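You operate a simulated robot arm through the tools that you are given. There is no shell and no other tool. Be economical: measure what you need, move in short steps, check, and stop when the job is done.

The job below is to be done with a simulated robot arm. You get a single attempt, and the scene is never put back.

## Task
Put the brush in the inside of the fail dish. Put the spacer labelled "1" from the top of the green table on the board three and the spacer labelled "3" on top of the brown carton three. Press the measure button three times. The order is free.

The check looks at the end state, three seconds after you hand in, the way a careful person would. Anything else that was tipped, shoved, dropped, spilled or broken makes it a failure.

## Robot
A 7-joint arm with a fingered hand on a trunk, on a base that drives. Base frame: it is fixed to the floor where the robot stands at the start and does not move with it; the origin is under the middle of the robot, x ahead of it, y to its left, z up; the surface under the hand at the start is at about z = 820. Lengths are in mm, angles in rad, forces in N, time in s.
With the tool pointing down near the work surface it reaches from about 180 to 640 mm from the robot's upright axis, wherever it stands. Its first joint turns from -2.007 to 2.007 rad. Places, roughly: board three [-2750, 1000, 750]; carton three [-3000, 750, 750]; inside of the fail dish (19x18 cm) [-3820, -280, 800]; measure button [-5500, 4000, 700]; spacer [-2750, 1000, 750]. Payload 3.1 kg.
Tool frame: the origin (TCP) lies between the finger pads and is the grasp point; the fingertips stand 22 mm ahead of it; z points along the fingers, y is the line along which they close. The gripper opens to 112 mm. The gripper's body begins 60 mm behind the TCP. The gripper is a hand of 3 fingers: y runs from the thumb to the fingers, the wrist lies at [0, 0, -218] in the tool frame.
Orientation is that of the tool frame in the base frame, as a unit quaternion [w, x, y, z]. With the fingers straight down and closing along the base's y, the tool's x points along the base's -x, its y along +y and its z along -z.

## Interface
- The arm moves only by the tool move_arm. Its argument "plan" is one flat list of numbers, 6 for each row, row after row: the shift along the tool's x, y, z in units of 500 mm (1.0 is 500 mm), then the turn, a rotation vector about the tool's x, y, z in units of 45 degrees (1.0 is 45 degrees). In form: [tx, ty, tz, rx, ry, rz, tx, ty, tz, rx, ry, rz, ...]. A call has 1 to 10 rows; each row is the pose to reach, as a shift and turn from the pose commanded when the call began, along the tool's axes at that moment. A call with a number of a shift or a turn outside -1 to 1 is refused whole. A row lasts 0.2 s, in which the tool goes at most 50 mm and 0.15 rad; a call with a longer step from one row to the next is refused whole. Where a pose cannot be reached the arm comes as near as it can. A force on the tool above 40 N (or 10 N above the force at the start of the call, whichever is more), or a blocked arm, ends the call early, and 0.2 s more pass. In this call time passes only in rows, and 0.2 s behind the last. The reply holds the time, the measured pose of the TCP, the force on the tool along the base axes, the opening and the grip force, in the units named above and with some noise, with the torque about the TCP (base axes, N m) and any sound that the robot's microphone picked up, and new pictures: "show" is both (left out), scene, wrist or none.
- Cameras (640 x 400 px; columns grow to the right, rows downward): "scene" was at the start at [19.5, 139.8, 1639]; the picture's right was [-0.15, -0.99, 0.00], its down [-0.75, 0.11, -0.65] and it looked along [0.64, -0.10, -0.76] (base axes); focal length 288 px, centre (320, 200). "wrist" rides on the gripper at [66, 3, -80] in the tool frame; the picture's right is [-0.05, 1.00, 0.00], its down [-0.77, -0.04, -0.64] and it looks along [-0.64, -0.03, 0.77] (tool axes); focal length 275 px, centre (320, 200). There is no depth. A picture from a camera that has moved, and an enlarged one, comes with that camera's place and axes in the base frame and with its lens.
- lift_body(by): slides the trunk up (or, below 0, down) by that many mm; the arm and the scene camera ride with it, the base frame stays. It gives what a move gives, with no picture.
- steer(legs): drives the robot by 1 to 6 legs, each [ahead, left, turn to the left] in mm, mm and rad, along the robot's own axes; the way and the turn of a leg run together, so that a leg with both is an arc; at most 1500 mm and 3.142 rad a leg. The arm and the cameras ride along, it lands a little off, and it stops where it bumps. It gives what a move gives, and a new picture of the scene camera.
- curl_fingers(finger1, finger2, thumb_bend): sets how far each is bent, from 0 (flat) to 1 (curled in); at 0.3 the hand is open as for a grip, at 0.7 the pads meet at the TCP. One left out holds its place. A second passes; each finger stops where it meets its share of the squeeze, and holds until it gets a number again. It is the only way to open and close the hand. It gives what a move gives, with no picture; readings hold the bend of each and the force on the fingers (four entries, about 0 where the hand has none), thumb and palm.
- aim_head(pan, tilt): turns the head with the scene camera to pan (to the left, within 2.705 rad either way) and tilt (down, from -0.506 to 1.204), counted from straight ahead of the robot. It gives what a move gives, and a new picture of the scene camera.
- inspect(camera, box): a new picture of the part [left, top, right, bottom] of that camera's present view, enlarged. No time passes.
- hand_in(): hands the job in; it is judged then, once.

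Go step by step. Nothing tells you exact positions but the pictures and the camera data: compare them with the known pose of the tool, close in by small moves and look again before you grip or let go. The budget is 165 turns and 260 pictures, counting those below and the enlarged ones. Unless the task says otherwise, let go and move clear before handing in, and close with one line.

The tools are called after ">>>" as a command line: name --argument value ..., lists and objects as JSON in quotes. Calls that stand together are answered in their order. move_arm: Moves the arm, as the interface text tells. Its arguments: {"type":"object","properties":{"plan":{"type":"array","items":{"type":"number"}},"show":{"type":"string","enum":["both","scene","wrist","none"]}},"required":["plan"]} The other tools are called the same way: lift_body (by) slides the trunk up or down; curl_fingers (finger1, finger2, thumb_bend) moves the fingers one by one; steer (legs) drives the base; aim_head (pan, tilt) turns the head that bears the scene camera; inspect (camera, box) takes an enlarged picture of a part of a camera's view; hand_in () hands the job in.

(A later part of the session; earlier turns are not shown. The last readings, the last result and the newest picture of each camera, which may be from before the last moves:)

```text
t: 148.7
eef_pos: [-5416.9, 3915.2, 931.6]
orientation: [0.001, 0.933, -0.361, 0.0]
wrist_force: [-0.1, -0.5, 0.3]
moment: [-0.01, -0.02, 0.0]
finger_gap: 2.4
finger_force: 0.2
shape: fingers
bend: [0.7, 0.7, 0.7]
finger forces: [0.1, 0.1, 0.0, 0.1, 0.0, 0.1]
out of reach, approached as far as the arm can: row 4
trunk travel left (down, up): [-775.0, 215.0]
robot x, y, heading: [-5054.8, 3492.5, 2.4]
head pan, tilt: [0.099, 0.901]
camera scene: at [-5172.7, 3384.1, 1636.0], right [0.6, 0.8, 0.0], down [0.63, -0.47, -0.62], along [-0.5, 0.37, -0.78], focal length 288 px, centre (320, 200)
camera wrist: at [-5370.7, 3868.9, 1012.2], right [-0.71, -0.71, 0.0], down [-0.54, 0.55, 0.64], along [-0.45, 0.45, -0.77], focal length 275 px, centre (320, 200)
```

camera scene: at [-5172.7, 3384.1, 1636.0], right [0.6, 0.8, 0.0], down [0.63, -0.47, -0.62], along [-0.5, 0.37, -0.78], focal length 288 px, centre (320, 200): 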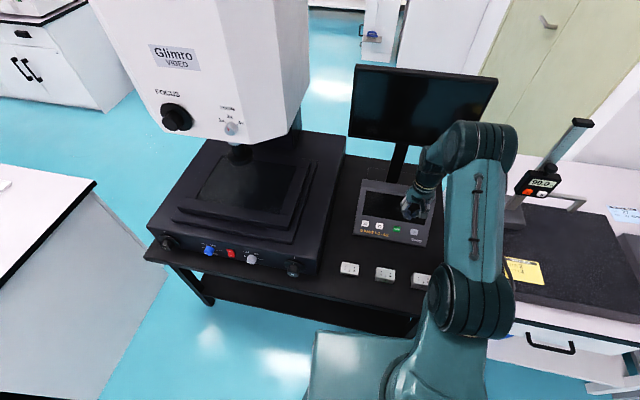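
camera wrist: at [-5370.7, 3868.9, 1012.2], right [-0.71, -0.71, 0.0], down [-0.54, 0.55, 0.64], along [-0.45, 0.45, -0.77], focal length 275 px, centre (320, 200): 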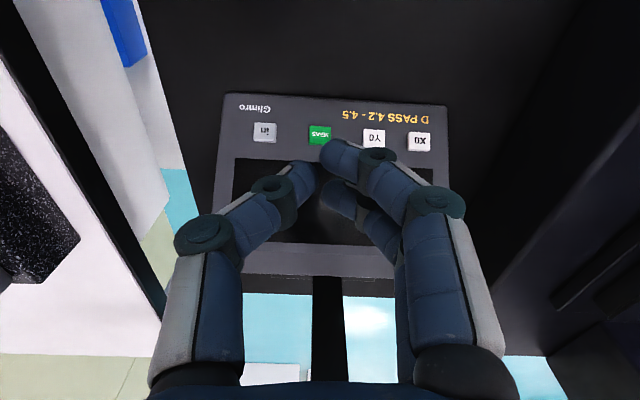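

Three clicks, so the measure key is done. Now I pull the arm in and drive round into the aisle in front of bench 2, where the brush-like object lies at about [-6323, 1684].

>>> move_arm --plan '[0.08, 0, -0.05, 0, 0, 0, 0.16, 0, -0.1, 0, 0, 0, 0.24, 0, -0.14, 0, 0, 0]' --show "none"

>>> steer --legs '[[-200, 0, 0], [0, 0, -0.044], [-1330, 0, 0], [0, 1100, 0]]'

>>> aim_head --pan 0.3 --tilt 0.6

```text
t: 149.5
eef_pos: [-5325.4, 3830.3, 1002.8]
orientation: [-0.001, 0.932, -0.361, -0.001]
wrist_force: [0.0, -0.2, 0.7]
moment: [0.04, 0.02, 0.0]
finger_gap: 2.4
finger_force: 0.0
shape: fingers
bend: [0.7, 0.7, 0.7]
finger forces: [0.0, 0.1, 0.0, 0.1, 0.0, 0.0]
trunk travel left (down, up): [-775.0, 215.0]
robot x, y, heading: [-5054.7, 3492.2, 2.398]
head pan, tilt: [0.099, 0.901]
```

```text
t: 162.8
eef_pos: [-4957.2, 2026.3, 1002.5]
orientation: [0.0, 0.924, -0.383, 0.0]
wrist_force: [0.2, -1.0, 0.1]
moment: [0.02, 0.01, 0.03]
finger_gap: 2.8
finger_force: 0.1
shape: fingers
bend: [0.7, 0.7, 0.7]
finger forces: [0.1, 0.0, 0.0, 0.0, 0.0, 0.1]
trunk travel left (down, up): [-775.0, 215.0]
robot x, y, heading: [-4701.7, 1675.6, 2.353]
head pan, tilt: [0.099, 0.901]
camera scene: at [-4822.0, 1571.4, 1636.0], right [0.63, 0.77, 0.0], down [0.61, -0.5, -0.62], along [-0.48, 0.39, -0.78], focal length 288 px, centre (320, 200)
```

scene: 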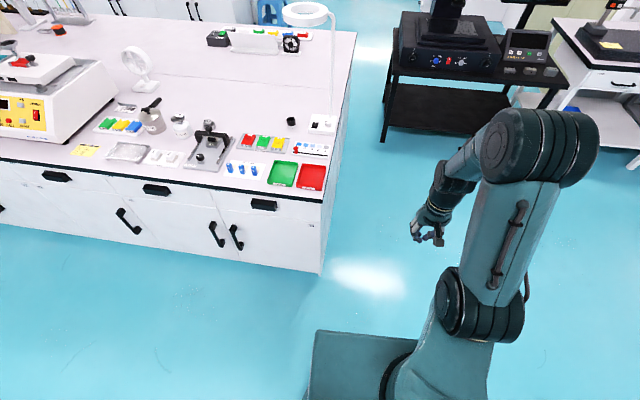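

```text
t: 163.6
eef_pos: [-4956.2, 2026.3, 1000.8]
orientation: [0.0, 0.924, -0.383, 0.0]
wrist_force: [-0.7, -0.9, -0.2]
moment: [-0.02, 0.0, -0.02]
finger_gap: 2.5
finger_force: 0.1
shape: fingers
bend: [0.7, 0.7, 0.7]
finger forces: [0.0, 0.0, 0.0, 0.1, 0.1, 0.0]
trunk travel left (down, up): [-775.0, 215.0]
robot x, y, heading: [-4695.9, 1676.2, 2.355]
head pan, tilt: [0.3, 0.6]
camera scene: at [-4841.4, 1565.1, 1660.8], right [0.47, 0.88, 0.0], down [0.5, -0.26, -0.82], along [-0.73, 0.38, -0.57], focal length 288 px, centre (320, 200)
```

scene: 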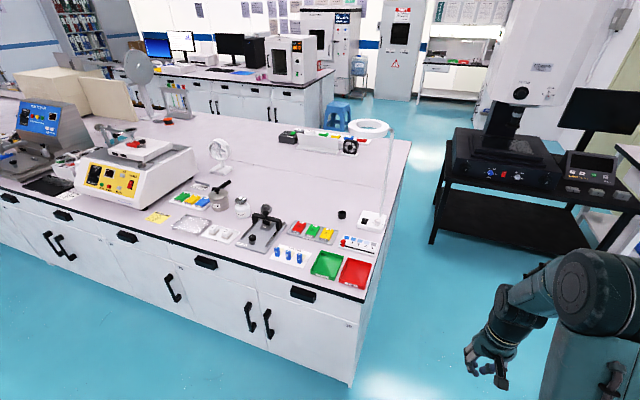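

>>> inspect --camera "scene" --box '[130, 160, 290, 260]'

>>> inspect --camera "scene" --box '[0, 80, 160, 200]'

```text
4.00 times, centred on (210, 210) of scene
camera zoom: at [-4841.4, 1565.1, 1660.8], right [0.47, 0.88, 0.0], down [0.5, -0.26, -0.82], along [-0.73, 0.38, -0.57], focal length 1150 px, centre (760, 160)
```

zoom: 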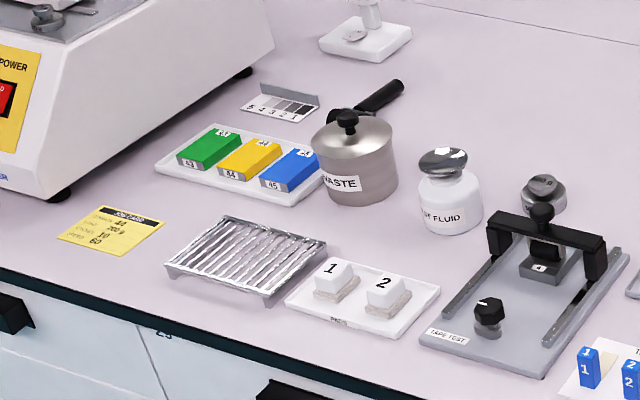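

```text
3.33 times, centred on (80, 140) of scene
camera zoom: at [-4841.4, 1565.1, 1660.8], right [0.47, 0.88, 0.0], down [0.5, -0.26, -0.82], along [-0.73, 0.38, -0.57], focal length 958 px, centre (1120, 400)
```

zoom: 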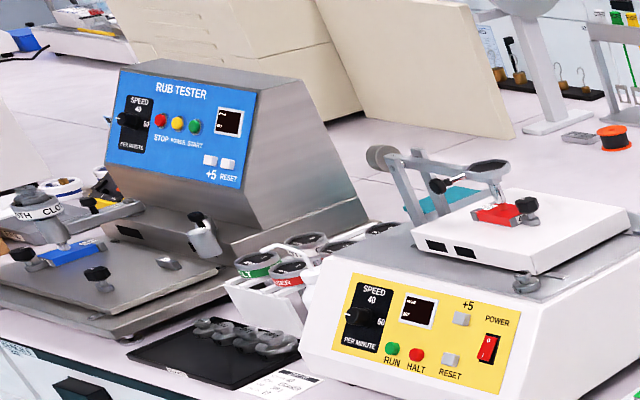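

That black item lies behind the WASTE pot: dark head, grey ferrule, black handle – a brush most likely. I drive in front of it.

>>> steer --legs '[[0, 1080, 0], [250, 0, 0]]'

>>> aim_head --pan 0.0 --tilt 0.8

>>> inspect --camera "scene" --box '[200, 100, 400, 240]'

```text
t: 170.5
eef_pos: [-5894.9, 1416.2, 1001.4]
orientation: [0.0, 0.931, -0.366, -0.001]
wrist_force: [-0.3, 0.5, -0.4]
moment: [0.0, 0.0, 0.01]
finger_gap: 2.6
finger_force: 0.1
shape: fingers
bend: [0.7, 0.7, 0.7]
finger forces: [0.1, 0.0, 0.0, 0.1, 0.0, 0.1]
trunk travel left (down, up): [-775.0, 215.0]
robot x, y, heading: [-5621.0, 1075.2, 2.391]
head pan, tilt: [0.3, 0.6]
camera scene: at [-5763.4, 959.3, 1660.8], right [0.44, 0.9, 0.0], down [0.51, -0.25, -0.82], along [-0.74, 0.36, -0.57], focal length 288 px, centre (320, 200)
```

scene: 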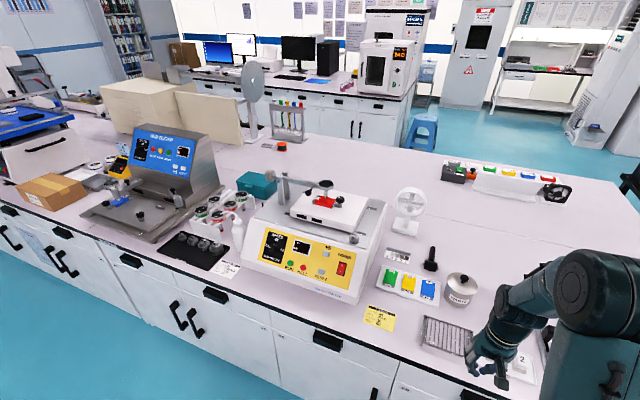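

```text
t: 171.3
eef_pos: [-5893.8, 1415.2, 1001.3]
orientation: [0.0, 0.93, -0.367, -0.001]
wrist_force: [0.7, 0.1, 0.1]
moment: [0.01, 0.0, 0.01]
finger_gap: 2.6
finger_force: 0.0
shape: fingers
bend: [0.7, 0.7, 0.7]
finger forces: [0.0, 0.0, 0.0, 0.0, 0.0, 0.0]
trunk travel left (down, up): [-775.0, 215.0]
robot x, y, heading: [-5624.6, 1076.1, 2.387]
head pan, tilt: [0.0, 0.799]
camera scene: at [-5742.2, 975.1, 1644.0], right [0.68, 0.73, 0.0], down [0.52, -0.49, -0.7], along [-0.51, 0.48, -0.72], focal length 288 px, centre (320, 200)
```

scene: 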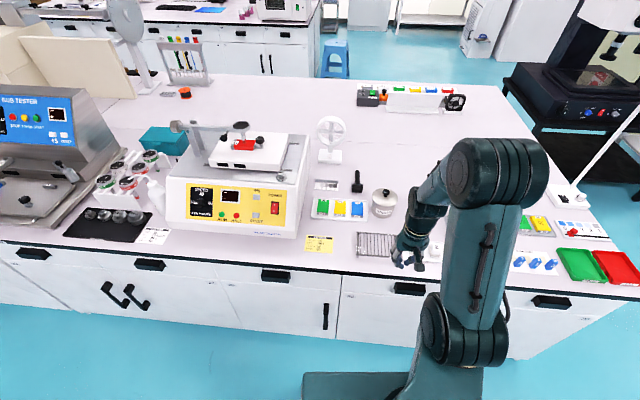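

```text
2.86 times, centred on (300, 170) of scene
camera zoom: at [-5742.2, 975.1, 1644.0], right [0.68, 0.73, 0.0], down [0.52, -0.49, -0.7], along [-0.51, 0.48, -0.72], focal length 821 px, centre (377, 286)
```

zoom: 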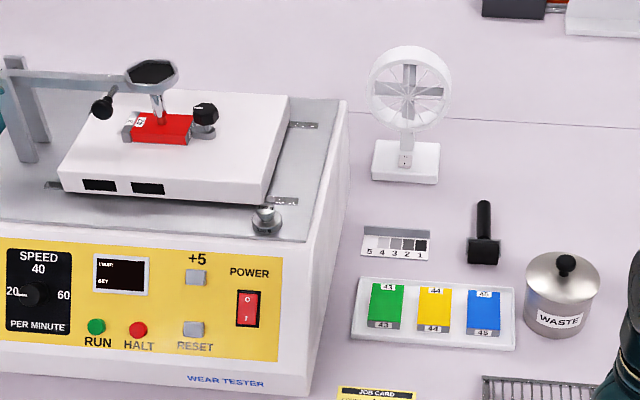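

It is a T-shaped brush: head at about [-6277, 1692], handle pointing away from me. I creep closer to the bench.

>>> steer --legs '[[210, 0, 0]]'

>>> aim_head --pan 0.0 --tilt 1.0

>>> inspect --camera "scene" --box '[260, 100, 440, 220]'

```text
t: 172.9
eef_pos: [-6044.8, 1560.2, 1000.7]
orientation: [-0.001, 0.93, -0.368, 0.0]
wrist_force: [-0.4, -0.9, 0.3]
moment: [-0.01, 0.02, 0.0]
finger_gap: 2.3
finger_force: 0.0
shape: fingers
bend: [0.7, 0.7, 0.7]
finger forces: [0.0, 0.1, 0.0, 0.0, 0.0, 0.1]
trunk travel left (down, up): [-775.0, 215.0]
robot x, y, heading: [-5776.0, 1218.4, 2.385]
head pan, tilt: [0.0, 0.799]
camera scene: at [-5895.1, 1118.3, 1644.0], right [0.68, 0.73, 0.0], down [0.52, -0.49, -0.7], along [-0.51, 0.48, -0.72], focal length 288 px, centre (320, 200)
```

scene: 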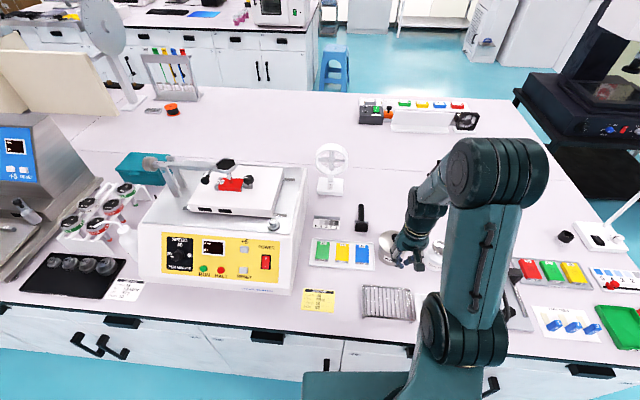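

```text
t: 173.7
eef_pos: [-6044.7, 1560.0, 1002.0]
orientation: [0.0, 0.93, -0.368, 0.0]
wrist_force: [-0.9, -0.4, 0.6]
moment: [0.03, 0.0, 0.0]
finger_gap: 2.5
finger_force: 0.0
shape: fingers
bend: [0.7, 0.7, 0.7]
finger forces: [0.0, 0.1, 0.0, 0.0, 0.0, 0.0]
trunk travel left (down, up): [-775.0, 215.0]
robot x, y, heading: [-5777.6, 1217.2, 2.388]
head pan, tilt: [0.0, 1.0]
camera scene: at [-5886.4, 1110.3, 1628.9], right [0.68, 0.73, 0.0], down [0.61, -0.58, -0.54], along [-0.39, 0.37, -0.84], focal length 288 px, centre (320, 200)
```

scene: 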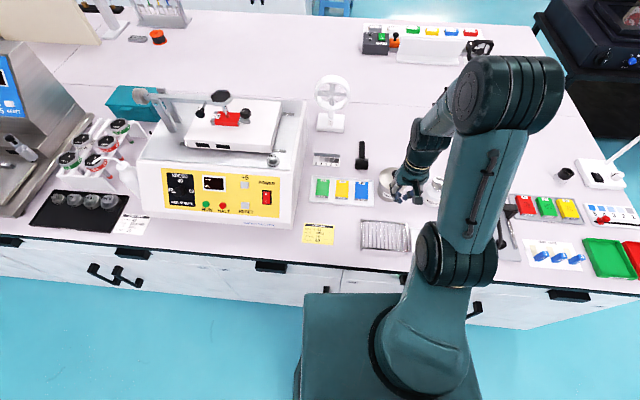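

```text
3.33 times, centred on (350, 160) of scene
camera zoom: at [-5886.4, 1110.3, 1628.9], right [0.68, 0.73, 0.0], down [0.61, -0.58, -0.54], along [-0.39, 0.37, -0.84], focal length 958 px, centre (220, 333)
```

zoom: 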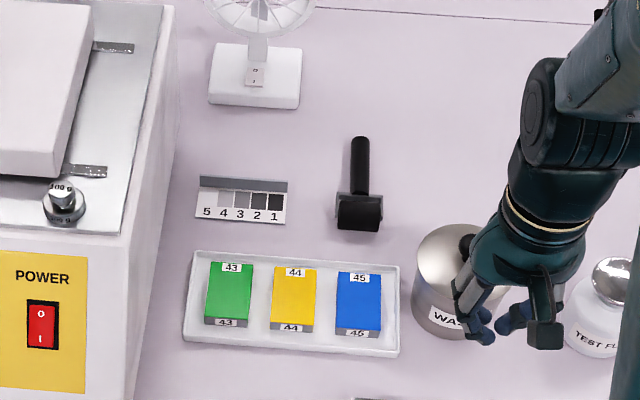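

On closer look that's a roller (black drum in a bracket), not a brush. I look behind me at bench 1's far side and along bench 2.

>>> aim_head --pan 2.4 --tilt 0.45

>>> aim_head --pan 1.2 --tilt 0.5

>>> aim_head --pan -2.6 --tilt 0.45

```text
t: 175.9
eef_pos: [-6045.3, 1558.9, 1001.1]
orientation: [0.0, 0.93, -0.367, -0.001]
wrist_force: [0.5, 0.0, -0.4]
moment: [-0.01, 0.03, 0.02]
finger_gap: 2.6
finger_force: 0.0
shape: fingers
bend: [0.7, 0.7, 0.7]
finger forces: [0.0, 0.1, 0.1, 0.0, 0.0, 0.1]
trunk travel left (down, up): [-775.0, 215.0]
robot x, y, heading: [-5776.8, 1217.7, 2.387]
head pan, tilt: [2.4, 0.45]
camera scene: at [-5828.9, 971.0, 1674.4], right [-1.0, -0.07, 0.0], down [-0.03, 0.43, -0.9], along [0.07, -0.9, -0.44], focal length 288 px, centre (320, 200)
```

scene: 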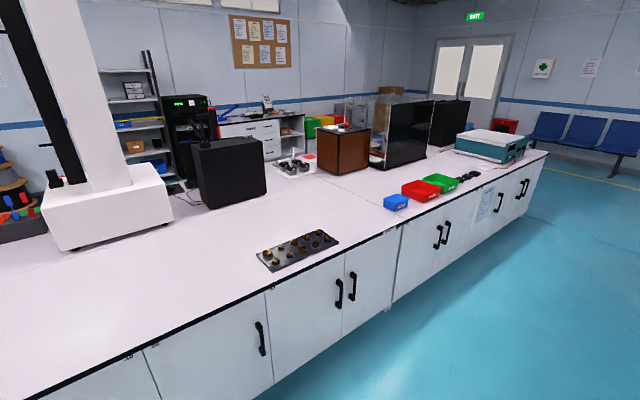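

```text
t: 177.3
eef_pos: [-6043.9, 1557.8, 1001.6]
orientation: [-0.001, 0.93, -0.368, 0.0]
wrist_force: [0.4, -0.4, -0.4]
moment: [0.01, -0.01, -0.02]
finger_gap: 2.6
finger_force: 0.1
shape: fingers
bend: [0.7, 0.7, 0.7]
finger forces: [0.0, 0.1, 0.0, 0.0, 0.0, 0.0]
trunk travel left (down, up): [-775.0, 215.0]
robot x, y, heading: [-5775.1, 1219.9, 2.387]
head pan, tilt: [1.201, 0.499]
camera scene: at [-5917.7, 1023.2, 1669.9], right [-0.43, 0.9, 0.0], down [0.43, 0.21, -0.88], along [-0.79, -0.38, -0.48], focal length 288 px, centre (320, 200)
```

scene: 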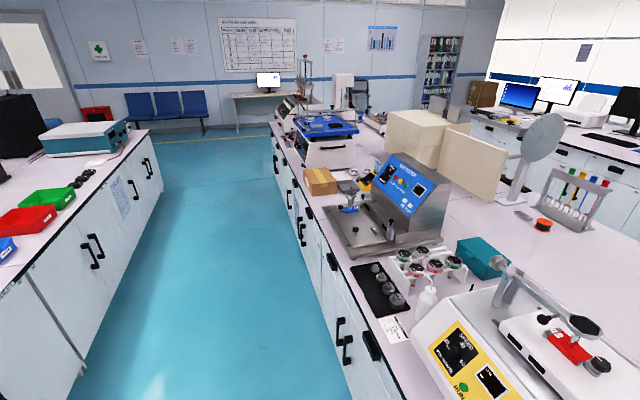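

```text
t: 180.4
eef_pos: [-6045.4, 1559.6, 1002.0]
orientation: [0.0, 0.93, -0.368, -0.001]
wrist_force: [1.5, 0.2, 0.9]
moment: [0.01, -0.03, -0.01]
finger_gap: 2.4
finger_force: 0.0
shape: fingers
bend: [0.7, 0.7, 0.7]
finger forces: [0.0, 0.0, 0.0, 0.0, 0.0, 0.1]
trunk travel left (down, up): [-775.0, 215.0]
robot x, y, heading: [-5778.1, 1214.6, 2.39]
head pan, tilt: [-2.601, 0.45]
camera scene: at [-5745.9, 1043.3, 1674.4], right [-0.21, -0.98, 0.0], down [-0.43, 0.09, -0.9], along [0.88, -0.19, -0.44], focal length 288 px, centre (320, 200)
```

scene: 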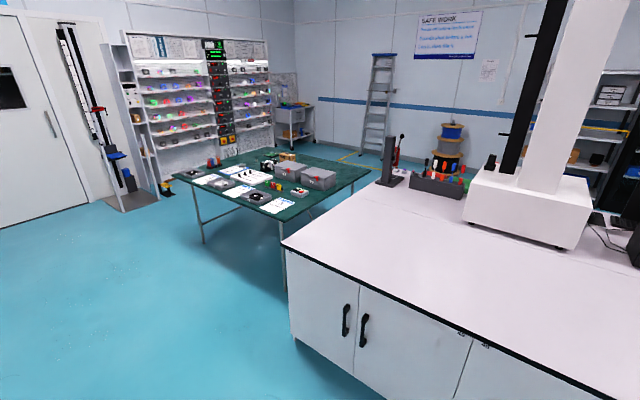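

>>> aim_head --pan 2.2 --tilt 0.4

>>> inspect --camera "scene" --box '[280, 120, 520, 260]'

>>> aim_head --pan 1.2 --tilt 0.5

>>> inspect --camera "scene" --box '[260, 80, 420, 180]'

>>> inspect --camera "scene" --box '[300, 160, 480, 300]'

>>> inspect --camera "scene" --box '[460, 140, 640, 260]'

```text
t: 184.2
eef_pos: [-6045.0, 1559.0, 1001.9]
orientation: [0.0, 0.93, -0.368, -0.001]
wrist_force: [0.1, -0.7, 0.1]
moment: [-0.03, 0.0, 0.0]
finger_gap: 2.8
finger_force: 0.1
shape: fingers
bend: [0.7, 0.7, 0.7]
finger forces: [0.0, 0.0, 0.1, 0.1, 0.1, 0.1]
trunk travel left (down, up): [-775.0, 215.0]
robot x, y, heading: [-5777.4, 1216.6, 2.383]
head pan, tilt: [2.201, 0.4]
camera scene: at [-5847.2, 970.7, 1679.1], right [-0.99, 0.12, 0.0], down [0.05, 0.39, -0.92], along [-0.11, -0.91, -0.39], focal length 288 px, centre (320, 200)
```

scene: 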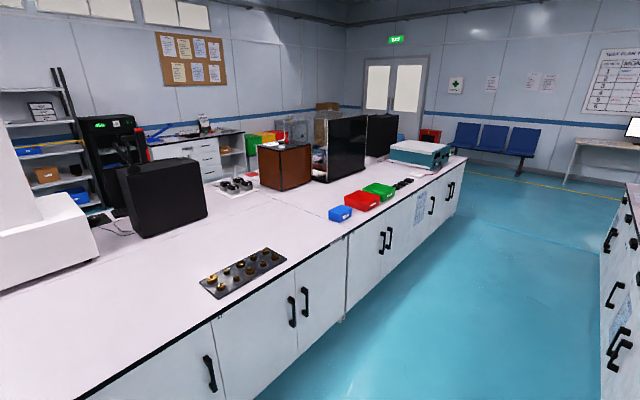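

```text
2.67 times, centred on (400, 190) of scene
camera zoom: at [-5847.2, 970.7, 1679.1], right [-0.99, 0.12, 0.0], down [0.05, 0.39, -0.92], along [-0.11, -0.91, -0.39], focal length 766 px, centre (107, 227)
```

zoom: 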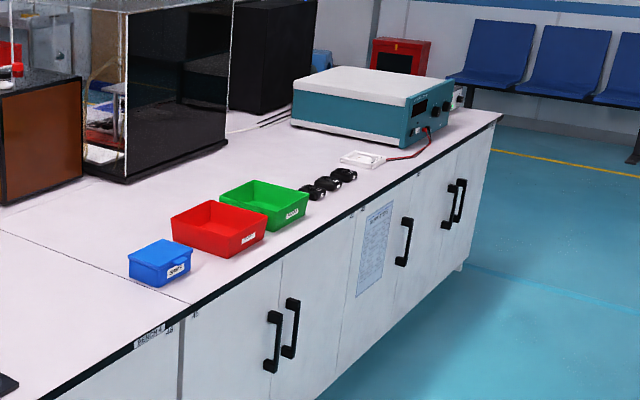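

```text
t: 185.5
eef_pos: [-6044.5, 1559.1, 1001.6]
orientation: [0.0, 0.929, -0.369, -0.001]
wrist_force: [-0.4, 0.9, 0.0]
moment: [0.0, -0.02, -0.03]
finger_gap: 2.8
finger_force: 0.1
shape: fingers
bend: [0.7, 0.7, 0.7]
finger forces: [0.1, 0.0, 0.0, 0.0, 0.2, 0.1]
trunk travel left (down, up): [-775.0, 215.0]
robot x, y, heading: [-5779.9, 1217.9, 2.385]
head pan, tilt: [1.201, 0.499]
camera scene: at [-5917.7, 1023.2, 1669.9], right [-0.43, 0.9, 0.0], down [0.43, 0.21, -0.88], along [-0.79, -0.38, -0.48], focal length 288 px, centre (320, 200)
```

scene: 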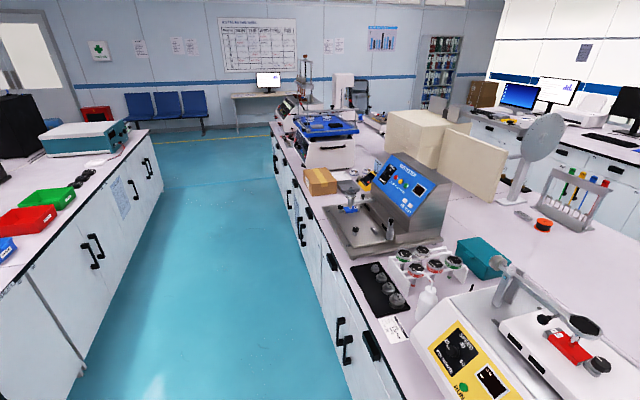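

```text
4.00 times, centred on (340, 130) of scene
camera zoom: at [-5917.7, 1023.2, 1669.9], right [-0.43, 0.9, 0.0], down [0.43, 0.21, -0.88], along [-0.79, -0.38, -0.48], focal length 1150 px, centre (240, 480)
```

zoom: 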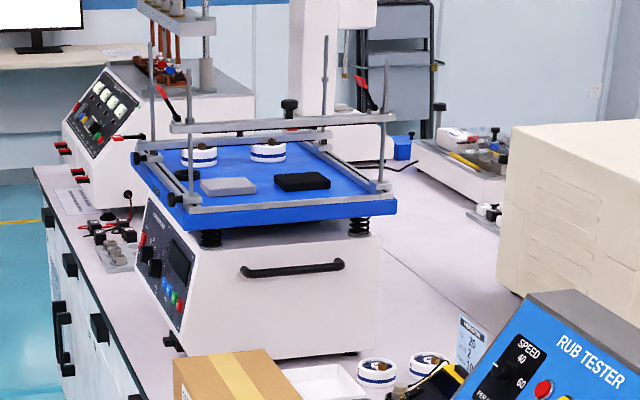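

```text
2.86 times, centred on (390, 230) of scene
camera zoom: at [-5917.7, 1023.2, 1669.9], right [-0.43, 0.9, 0.0], down [0.43, 0.21, -0.88], along [-0.79, -0.38, -0.48], focal length 821 px, centre (120, 114)
```

zoom: 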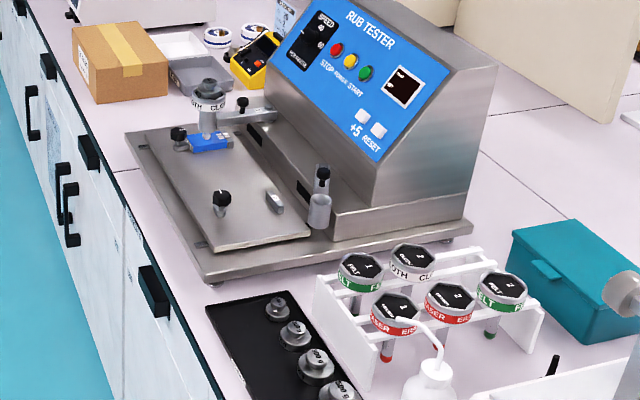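

```text
3.33 times, centred on (550, 200) of scene
camera zoom: at [-5917.7, 1023.2, 1669.9], right [-0.43, 0.9, 0.0], down [0.43, 0.21, -0.88], along [-0.79, -0.38, -0.48], focal length 958 px, centre (-447, 200)
```

zoom: 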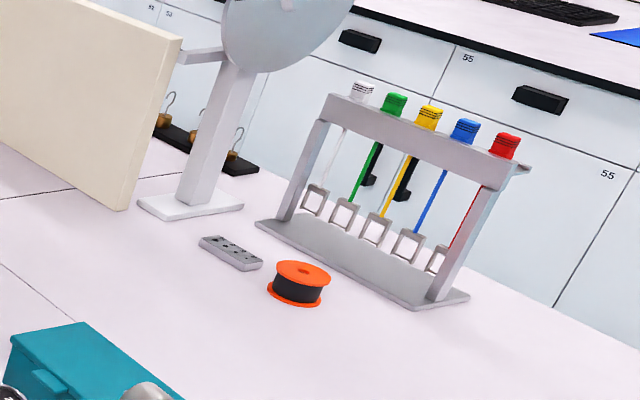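

>>> aim_head --pan 0.5 --tilt 0.35

>>> inspect --camera "scene" --box '[0, 80, 200, 220]'

>>> inspect --camera "scene" --box '[180, 60, 400, 200]'

>>> inspect --camera "scene" --box '[400, 40, 620, 180]'

```text
t: 186.6
eef_pos: [-6044.9, 1558.5, 1002.1]
orientation: [-0.001, 0.929, -0.369, 0.0]
wrist_force: [-0.1, 0.1, 0.7]
moment: [0.02, 0.01, 0.02]
finger_gap: 2.7
finger_force: 0.1
shape: fingers
bend: [0.7, 0.7, 0.7]
finger forces: [0.0, 0.0, 0.1, 0.1, 0.0, 0.0]
trunk travel left (down, up): [-775.0, 215.0]
robot x, y, heading: [-5774.7, 1216.8, 2.391]
head pan, tilt: [0.499, 0.351]
camera scene: at [-5925.9, 1086.0, 1683.6], right [0.25, 0.97, 0.0], down [0.33, -0.09, -0.94], along [-0.91, 0.24, -0.34], focal length 288 px, centre (320, 200)
```

scene: 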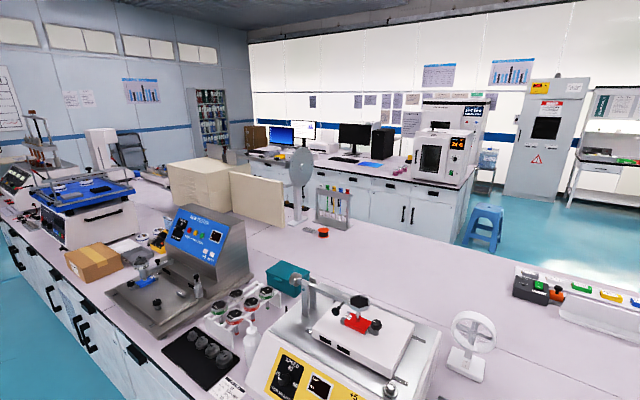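

```text
2.86 times, centred on (100, 150) of scene
camera zoom: at [-5925.9, 1086.0, 1683.6], right [0.25, 0.97, 0.0], down [0.33, -0.09, -0.94], along [-0.91, 0.24, -0.34], focal length 821 px, centre (949, 343)
```

zoom: 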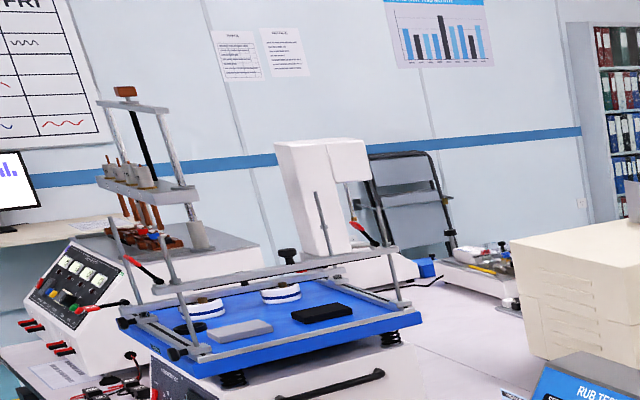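

```text
2.86 times, centred on (290, 130) of scene
camera zoom: at [-5925.9, 1086.0, 1683.6], right [0.25, 0.97, 0.0], down [0.33, -0.09, -0.94], along [-0.91, 0.24, -0.34], focal length 821 px, centre (406, 400)
```

zoom: 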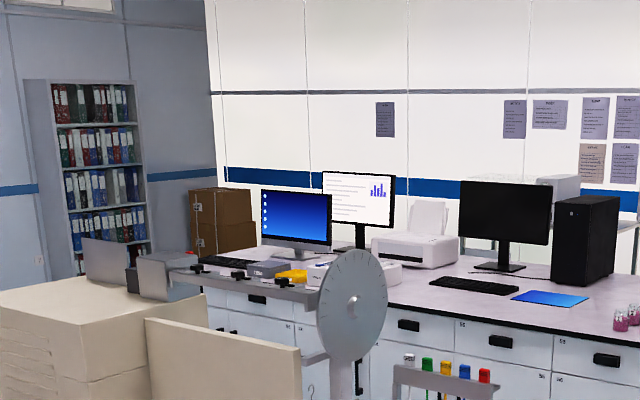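

```text
2.86 times, centred on (510, 110) of scene
camera zoom: at [-5925.9, 1086.0, 1683.6], right [0.25, 0.97, 0.0], down [0.33, -0.09, -0.94], along [-0.91, 0.24, -0.34], focal length 821 px, centre (-223, 457)
```

zoom: 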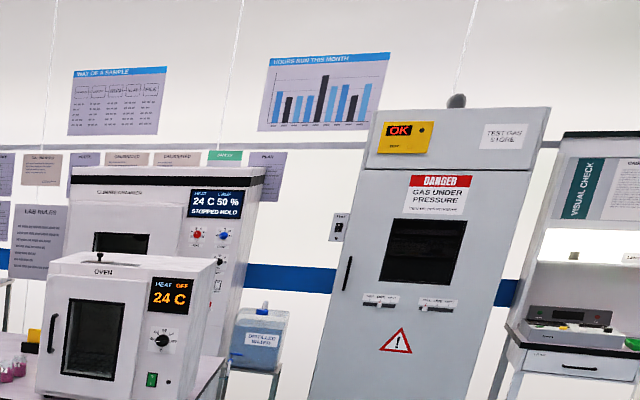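

Still no brush. I'll tour down the aisle to view the left ends of both benches.

>>> steer --legs '[[-280, 0, -0.03], [0, 1500, 0]]'

>>> aim_head --pan 0.3 --tilt 0.5

>>> inspect --camera "scene" --box '[0, 60, 320, 260]'

>>> inspect --camera "scene" --box '[320, 40, 640, 240]'

```text
t: 195.4
eef_pos: [-6858.2, 305.6, 1001.3]
orientation: [0.0, 0.93, -0.368, -0.001]
wrist_force: [0.2, 0.7, -0.8]
moment: [0.02, 0.03, -0.01]
finger_gap: 2.6
finger_force: 0.1
shape: fingers
bend: [0.7, 0.7, 0.7]
finger forces: [0.0, 0.1, 0.0, 0.0, 0.0, 0.0]
trunk travel left (down, up): [-775.0, 215.0]
robot x, y, heading: [-6591.1, -33.3, 2.39]
head pan, tilt: [0.499, 0.351]
camera scene: at [-6738.4, -167.2, 1683.6], right [0.25, 0.97, 0.0], down [0.33, -0.09, -0.94], along [-0.91, 0.24, -0.34], focal length 288 px, centre (320, 200)
```

scene: 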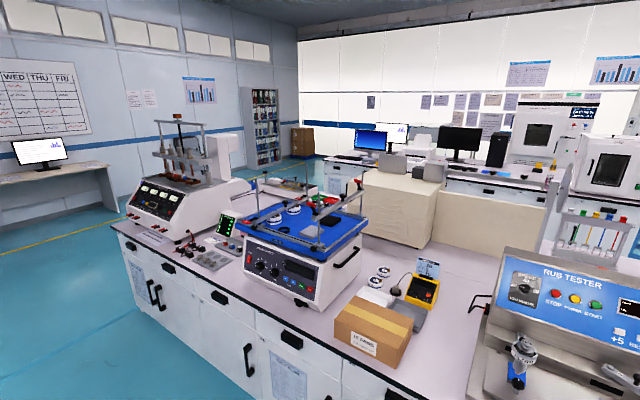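

```text
t: 196.1
eef_pos: [-6857.7, 305.4, 1002.4]
orientation: [0.0, 0.93, -0.367, -0.001]
wrist_force: [0.0, -1.0, -0.5]
moment: [-0.02, 0.0, -0.02]
finger_gap: 2.8
finger_force: 0.0
shape: fingers
bend: [0.7, 0.7, 0.7]
finger forces: [0.0, 0.1, 0.1, 0.1, 0.0, 0.1]
trunk travel left (down, up): [-775.0, 215.0]
robot x, y, heading: [-6589.3, -42.1, 2.385]
head pan, tilt: [0.3, 0.499]
camera scene: at [-6730.0, -150.7, 1670.0], right [0.44, 0.9, 0.0], down [0.43, -0.21, -0.88], along [-0.79, 0.38, -0.48], focal length 288 px, centre (320, 200)
```

scene: 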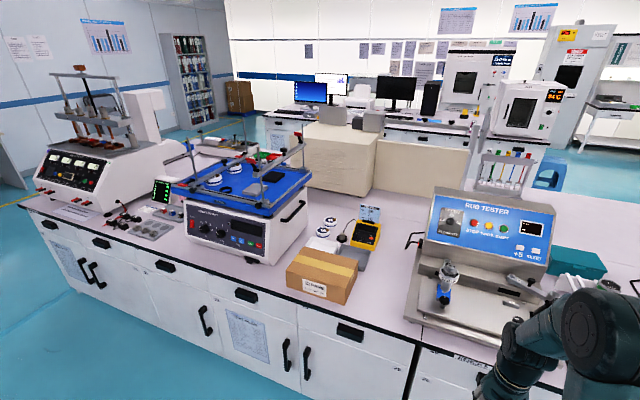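

```text
2.00 times, centred on (160, 160) of scene
camera zoom: at [-6730.0, -150.7, 1670.0], right [0.44, 0.9, 0.0], down [0.43, -0.21, -0.88], along [-0.79, 0.38, -0.48], focal length 575 px, centre (640, 280)
```

zoom: 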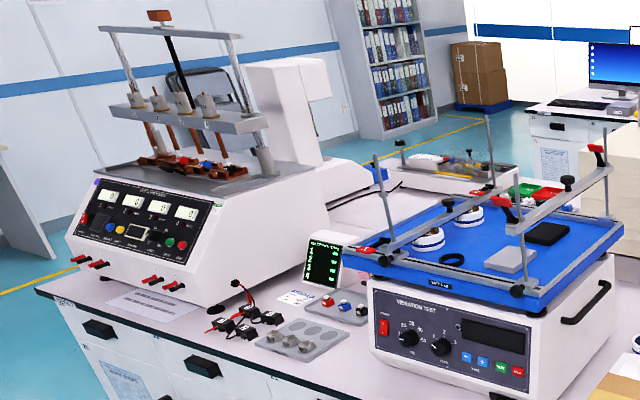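

```text
2.00 times, centred on (480, 140) of scene
camera zoom: at [-6730.0, -150.7, 1670.0], right [0.44, 0.9, 0.0], down [0.43, -0.21, -0.88], along [-0.79, 0.38, -0.48], focal length 575 px, centre (0, 320)
```

zoom: 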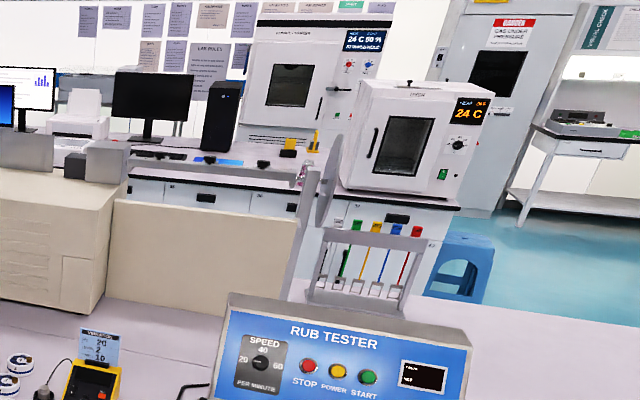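

>>> steer --legs '[[0, 1500, -0.03], [0, 900, 0]]'

>>> aim_head --pan -0.4 --tilt 0.4

>>> inspect --camera "scene" --box '[100, 80, 320, 220]'

>>> aim_head --pan -2.4 --tilt 0.4

```text
t: 207.7
eef_pos: [-8489.8, -1375.7, 1002.2]
orientation: [0.0, 0.922, -0.386, -0.001]
wrist_force: [-0.6, 1.0, -0.5]
moment: [-0.03, -0.02, -0.02]
finger_gap: 2.5
finger_force: 0.1
shape: fingers
bend: [0.7, 0.7, 0.7]
finger forces: [0.0, 0.0, 0.0, 0.0, 0.1, 0.0]
trunk travel left (down, up): [-775.0, 215.0]
robot x, y, heading: [-8235.8, -1727.9, 2.347]
head pan, tilt: [0.3, 0.499]
camera scene: at [-8381.0, -1836.8, 1669.9], right [0.47, 0.88, 0.0], down [0.42, -0.23, -0.88], along [-0.77, 0.42, -0.48], focal length 288 px, centre (320, 200)
```

scene: 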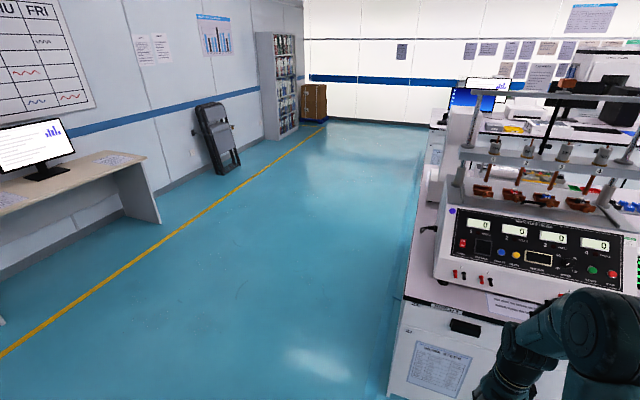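

```text
t: 208.8
eef_pos: [-8490.4, -1375.2, 1001.5]
orientation: [0.0, 0.922, -0.387, -0.001]
wrist_force: [1.0, -1.1, 0.3]
moment: [-0.01, -0.01, -0.01]
finger_gap: 2.8
finger_force: 0.1
shape: fingers
bend: [0.7, 0.7, 0.7]
finger forces: [0.0, 0.1, 0.1, 0.0, 0.1, 0.0]
trunk travel left (down, up): [-775.0, 215.0]
robot x, y, heading: [-8238.0, -1728.3, 2.345]
head pan, tilt: [-0.4, 0.4]
camera scene: at [-8335.0, -1793.6, 1679.0], right [0.93, 0.37, 0.0], down [0.14, -0.36, -0.92], along [-0.34, 0.86, -0.39], focal length 288 px, centre (320, 200)
```

scene: 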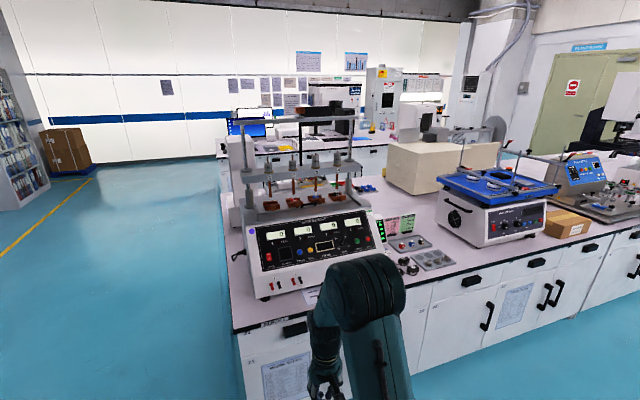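

```text
2.86 times, centred on (210, 150) of scene
camera zoom: at [-8335.0, -1793.6, 1679.0], right [0.93, 0.37, 0.0], down [0.14, -0.36, -0.92], along [-0.34, 0.86, -0.39], focal length 821 px, centre (634, 343)
```

zoom: 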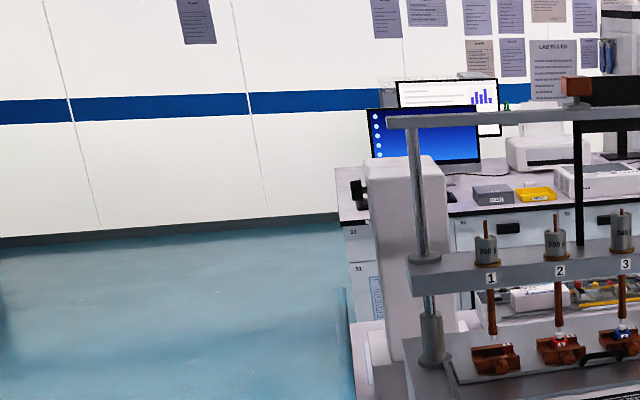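

```text
t: 210.7
eef_pos: [-8490.9, -1374.8, 1001.5]
orientation: [0.0, 0.922, -0.387, -0.001]
wrist_force: [0.5, -0.1, 1.0]
moment: [-0.05, 0.01, 0.0]
finger_gap: 2.4
finger_force: 0.0
shape: fingers
bend: [0.7, 0.7, 0.7]
finger forces: [0.1, 0.0, 0.0, 0.1, 0.1, 0.1]
trunk travel left (down, up): [-775.0, 215.0]
robot x, y, heading: [-8234.4, -1729.4, 2.347]
head pan, tilt: [-2.4, 0.4]
camera scene: at [-8208.2, -1884.4, 1679.1], right [-0.05, -1.0, 0.0], down [-0.39, 0.02, -0.92], along [0.92, -0.05, -0.39], focal length 288 px, centre (320, 200)
```

scene: 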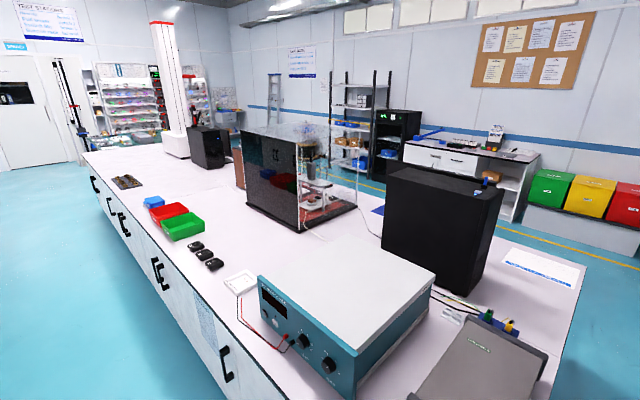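

>>> steer --legs '[[0, 800, 0], [1500, 0, 0], [900, 0, 0]]'

>>> aim_head --pan -1.4 --tilt 0.4

>>> inspect --camera "scene" --box '[0, 100, 320, 300]'

>>> inspect --camera "scene" --box '[320, 100, 640, 300]'

```text
t: 226.3
eef_pos: [-10733.7, -266.5, 1000.2]
orientation: [0.0, 0.923, -0.384, 0.0]
wrist_force: [0.2, 0.1, 0.1]
moment: [0.0, 0.0, 0.02]
finger_gap: 2.8
finger_force: 0.1
shape: fingers
bend: [0.7, 0.7, 0.7]
finger forces: [0.0, 0.0, 0.0, 0.0, 0.1, 0.1]
trunk travel left (down, up): [-775.0, 215.0]
robot x, y, heading: [-10478.1, -617.1, 2.353]
head pan, tilt: [-2.4, 0.4]
camera scene: at [-10449.1, -773.8, 1679.1], right [-0.05, -1.0, 0.0], down [-0.39, 0.02, -0.92], along [0.92, -0.04, -0.39], focal length 288 px, centre (320, 200)
```

scene: 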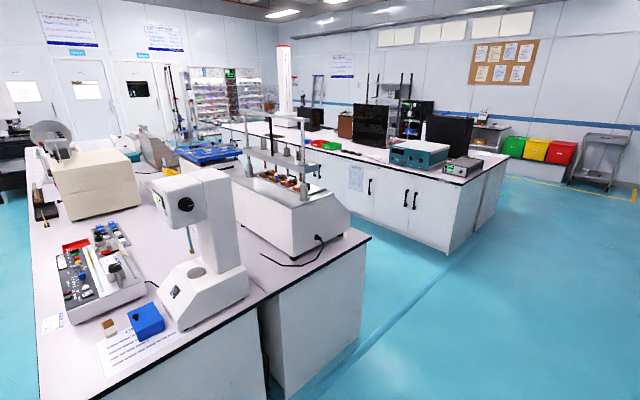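

```text
t: 227.6
eef_pos: [-10733.0, -266.0, 1002.3]
orientation: [0.0, 0.923, -0.385, 0.0]
wrist_force: [-0.3, 0.5, -0.8]
moment: [-0.04, -0.05, -0.02]
finger_gap: 2.8
finger_force: 0.0
shape: fingers
bend: [0.7, 0.7, 0.7]
finger forces: [0.0, 0.0, 0.0, 0.1, 0.1, 0.0]
trunk travel left (down, up): [-775.0, 215.0]
robot x, y, heading: [-10478.0, -614.4, 2.353]
head pan, tilt: [-1.4, 0.4]
camera scene: at [-10487.6, -694.2, 1679.1], right [0.81, -0.58, 0.0], down [-0.23, -0.32, -0.92], along [0.53, 0.75, -0.39], focal length 288 px, centre (320, 200)
```

scene: 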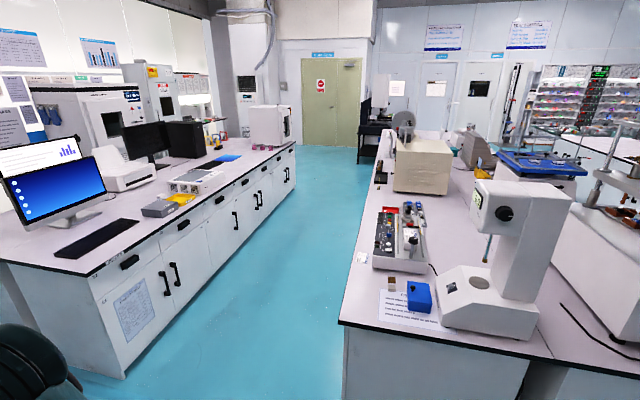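

```text
2.00 times, centred on (160, 200) of scene
camera zoom: at [-10487.6, -694.2, 1679.1], right [0.81, -0.58, 0.0], down [-0.23, -0.32, -0.92], along [0.53, 0.75, -0.39], focal length 575 px, centre (640, 200)
```

zoom: 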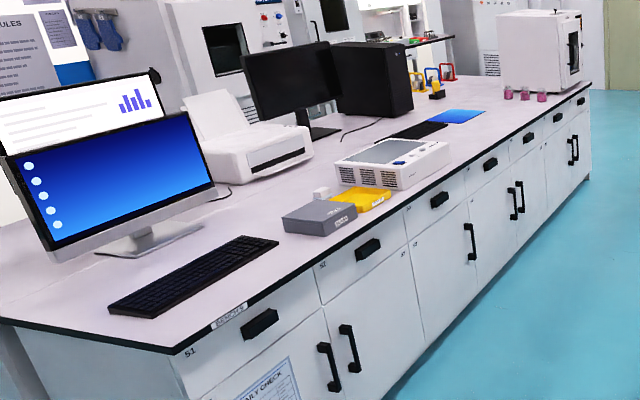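

```text
2.00 times, centred on (480, 200) of scene
camera zoom: at [-10487.6, -694.2, 1679.1], right [0.81, -0.58, 0.0], down [-0.23, -0.32, -0.92], along [0.53, 0.75, -0.39], focal length 575 px, centre (0, 200)
```

zoom: 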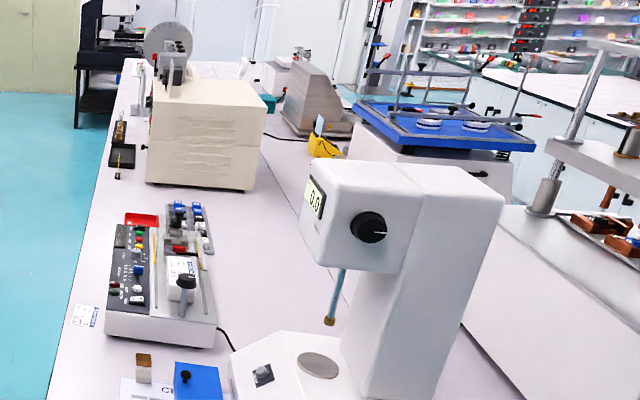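

>>> inspect --camera "scene" --box '[350, 120, 470, 330]'

>>> aim_head --pan -0.9 --tilt 0.4

>>> aim_head --pan 2.2 --tilt 0.4

```text
1.90 times, centred on (410, 225) of scene
camera zoom: at [-10487.6, -694.2, 1679.1], right [0.81, -0.58, 0.0], down [-0.23, -0.32, -0.92], along [0.53, 0.75, -0.39], focal length 548 px, centre (149, 152)
```

zoom: 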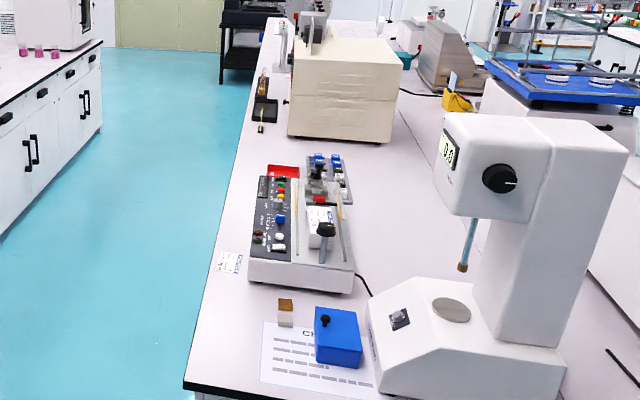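

```text
t: 228.5
eef_pos: [-10732.7, -266.3, 1002.1]
orientation: [0.0, 0.923, -0.385, -0.001]
wrist_force: [-0.3, 0.0, 0.2]
moment: [-0.03, 0.03, -0.01]
finger_gap: 2.6
finger_force: 0.0
shape: fingers
bend: [0.7, 0.7, 0.7]
finger forces: [0.0, 0.0, 0.1, 0.0, 0.0, 0.0]
trunk travel left (down, up): [-775.0, 215.0]
robot x, y, heading: [-10477.3, -617.5, 2.354]
head pan, tilt: [-0.901, 0.4]
camera scene: at [-10530.3, -677.7, 1679.1], right [0.99, -0.12, 0.0], down [-0.05, -0.39, -0.92], along [0.11, 0.91, -0.39], focal length 288 px, centre (320, 200)
```

scene: 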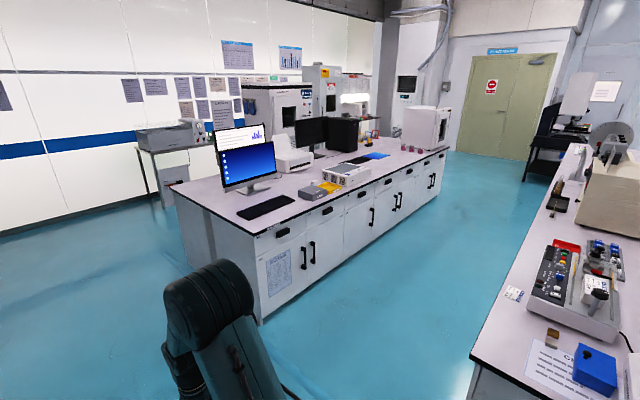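

```text
t: 231.2
eef_pos: [-10733.0, -267.1, 1001.7]
orientation: [0.0, 0.923, -0.384, 0.0]
wrist_force: [-0.3, 0.0, 0.3]
moment: [0.01, -0.01, 0.02]
finger_gap: 2.5
finger_force: 0.1
shape: fingers
bend: [0.7, 0.7, 0.7]
finger forces: [0.0, 0.1, 0.0, 0.0, 0.0, 0.0]
trunk travel left (down, up): [-775.0, 215.0]
robot x, y, heading: [-10473.6, -620.0, 2.357]
head pan, tilt: [2.201, 0.4]
camera scene: at [-10556.1, -861.1, 1679.1], right [-0.99, 0.16, 0.0], down [0.06, 0.38, -0.92], along [-0.15, -0.91, -0.39], focal length 288 px, centre (320, 200)
```

scene: 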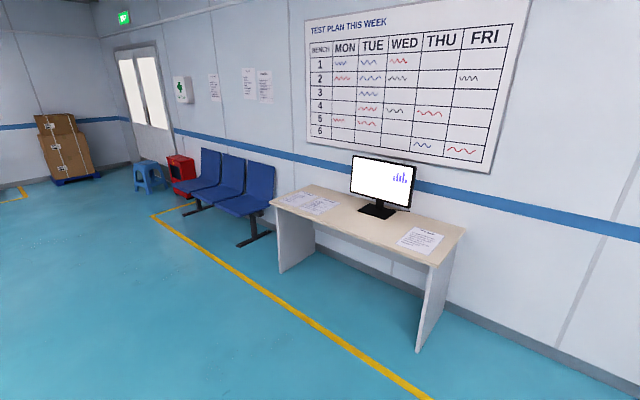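

>>> aim_head --pan -1.3 --tilt 0.45

>>> inspect --camera "scene" --box '[290, 150, 430, 310]'

>>> inspect --camera "scene" --box '[320, 240, 420, 310]'

```text
t: 234.1
eef_pos: [-10734.1, -267.3, 1001.6]
orientation: [-0.001, 0.923, -0.384, -0.002]
wrist_force: [-1.4, -0.3, -0.1]
moment: [-0.01, 0.03, -0.02]
finger_gap: 2.3
finger_force: 0.0
shape: fingers
bend: [0.7, 0.7, 0.7]
finger forces: [0.1, 0.1, 0.0, 0.0, 0.0, 0.1]
trunk travel left (down, up): [-775.0, 215.0]
robot x, y, heading: [-10482.1, -613.9, 2.355]
head pan, tilt: [-1.3, 0.45]
camera scene: at [-10496.0, -689.7, 1674.4], right [0.87, -0.49, 0.0], down [-0.22, -0.38, -0.9], along [0.45, 0.78, -0.44], focal length 288 px, centre (320, 200)
```

scene: 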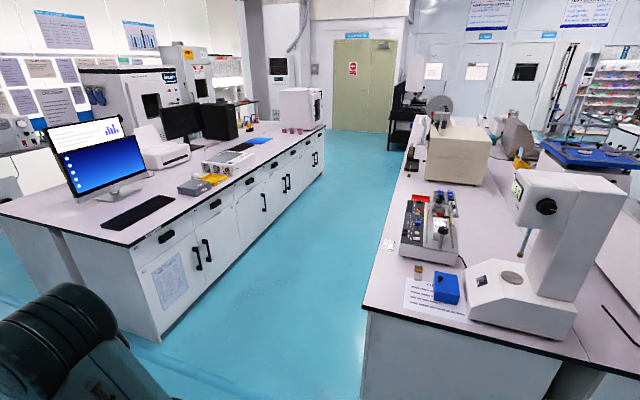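

```text
2.50 times, centred on (360, 230) of scene
camera zoom: at [-10496.0, -689.7, 1674.4], right [0.87, -0.49, 0.0], down [-0.22, -0.38, -0.9], along [0.45, 0.78, -0.44], focal length 719 px, centre (220, 125)
```

zoom: 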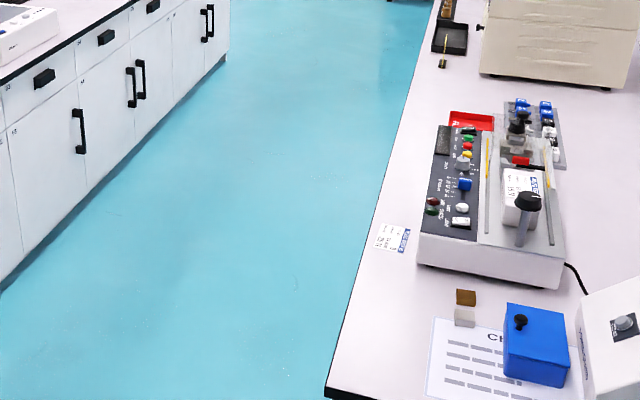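

```text
5.71 times, centred on (370, 275) of scene
camera zoom: at [-10496.0, -689.7, 1674.4], right [0.87, -0.49, 0.0], down [-0.22, -0.38, -0.9], along [0.45, 0.78, -0.44], focal length 1643 px, centre (34, -229)
```

zoom: 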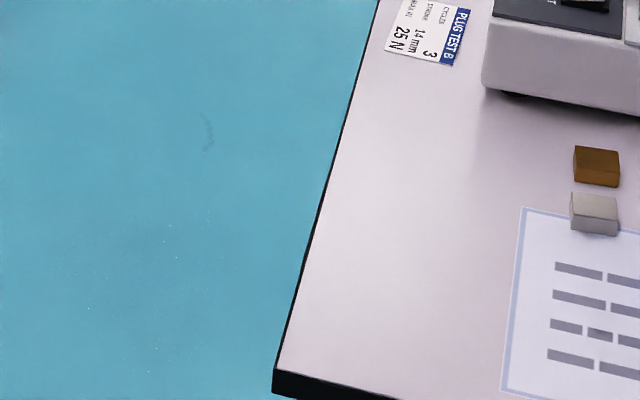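

>>> inspect --camera "scene" --box '[390, 140, 450, 190]'

```text
8.00 times, centred on (420, 165) of scene
camera zoom: at [-10496.0, -689.7, 1674.4], right [0.87, -0.49, 0.0], down [-0.22, -0.38, -0.9], along [0.45, 0.78, -0.44], focal length 2300 px, centre (-480, 480)
```

zoom: 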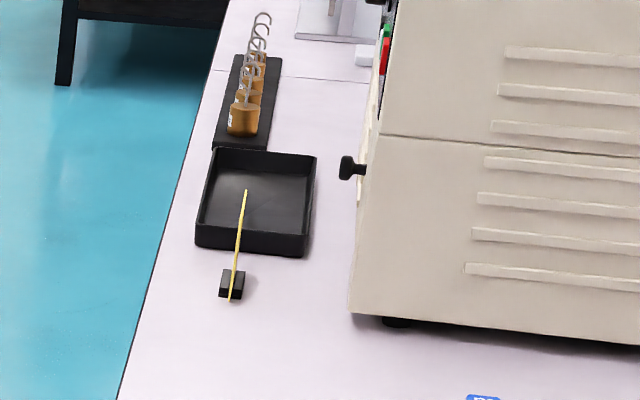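

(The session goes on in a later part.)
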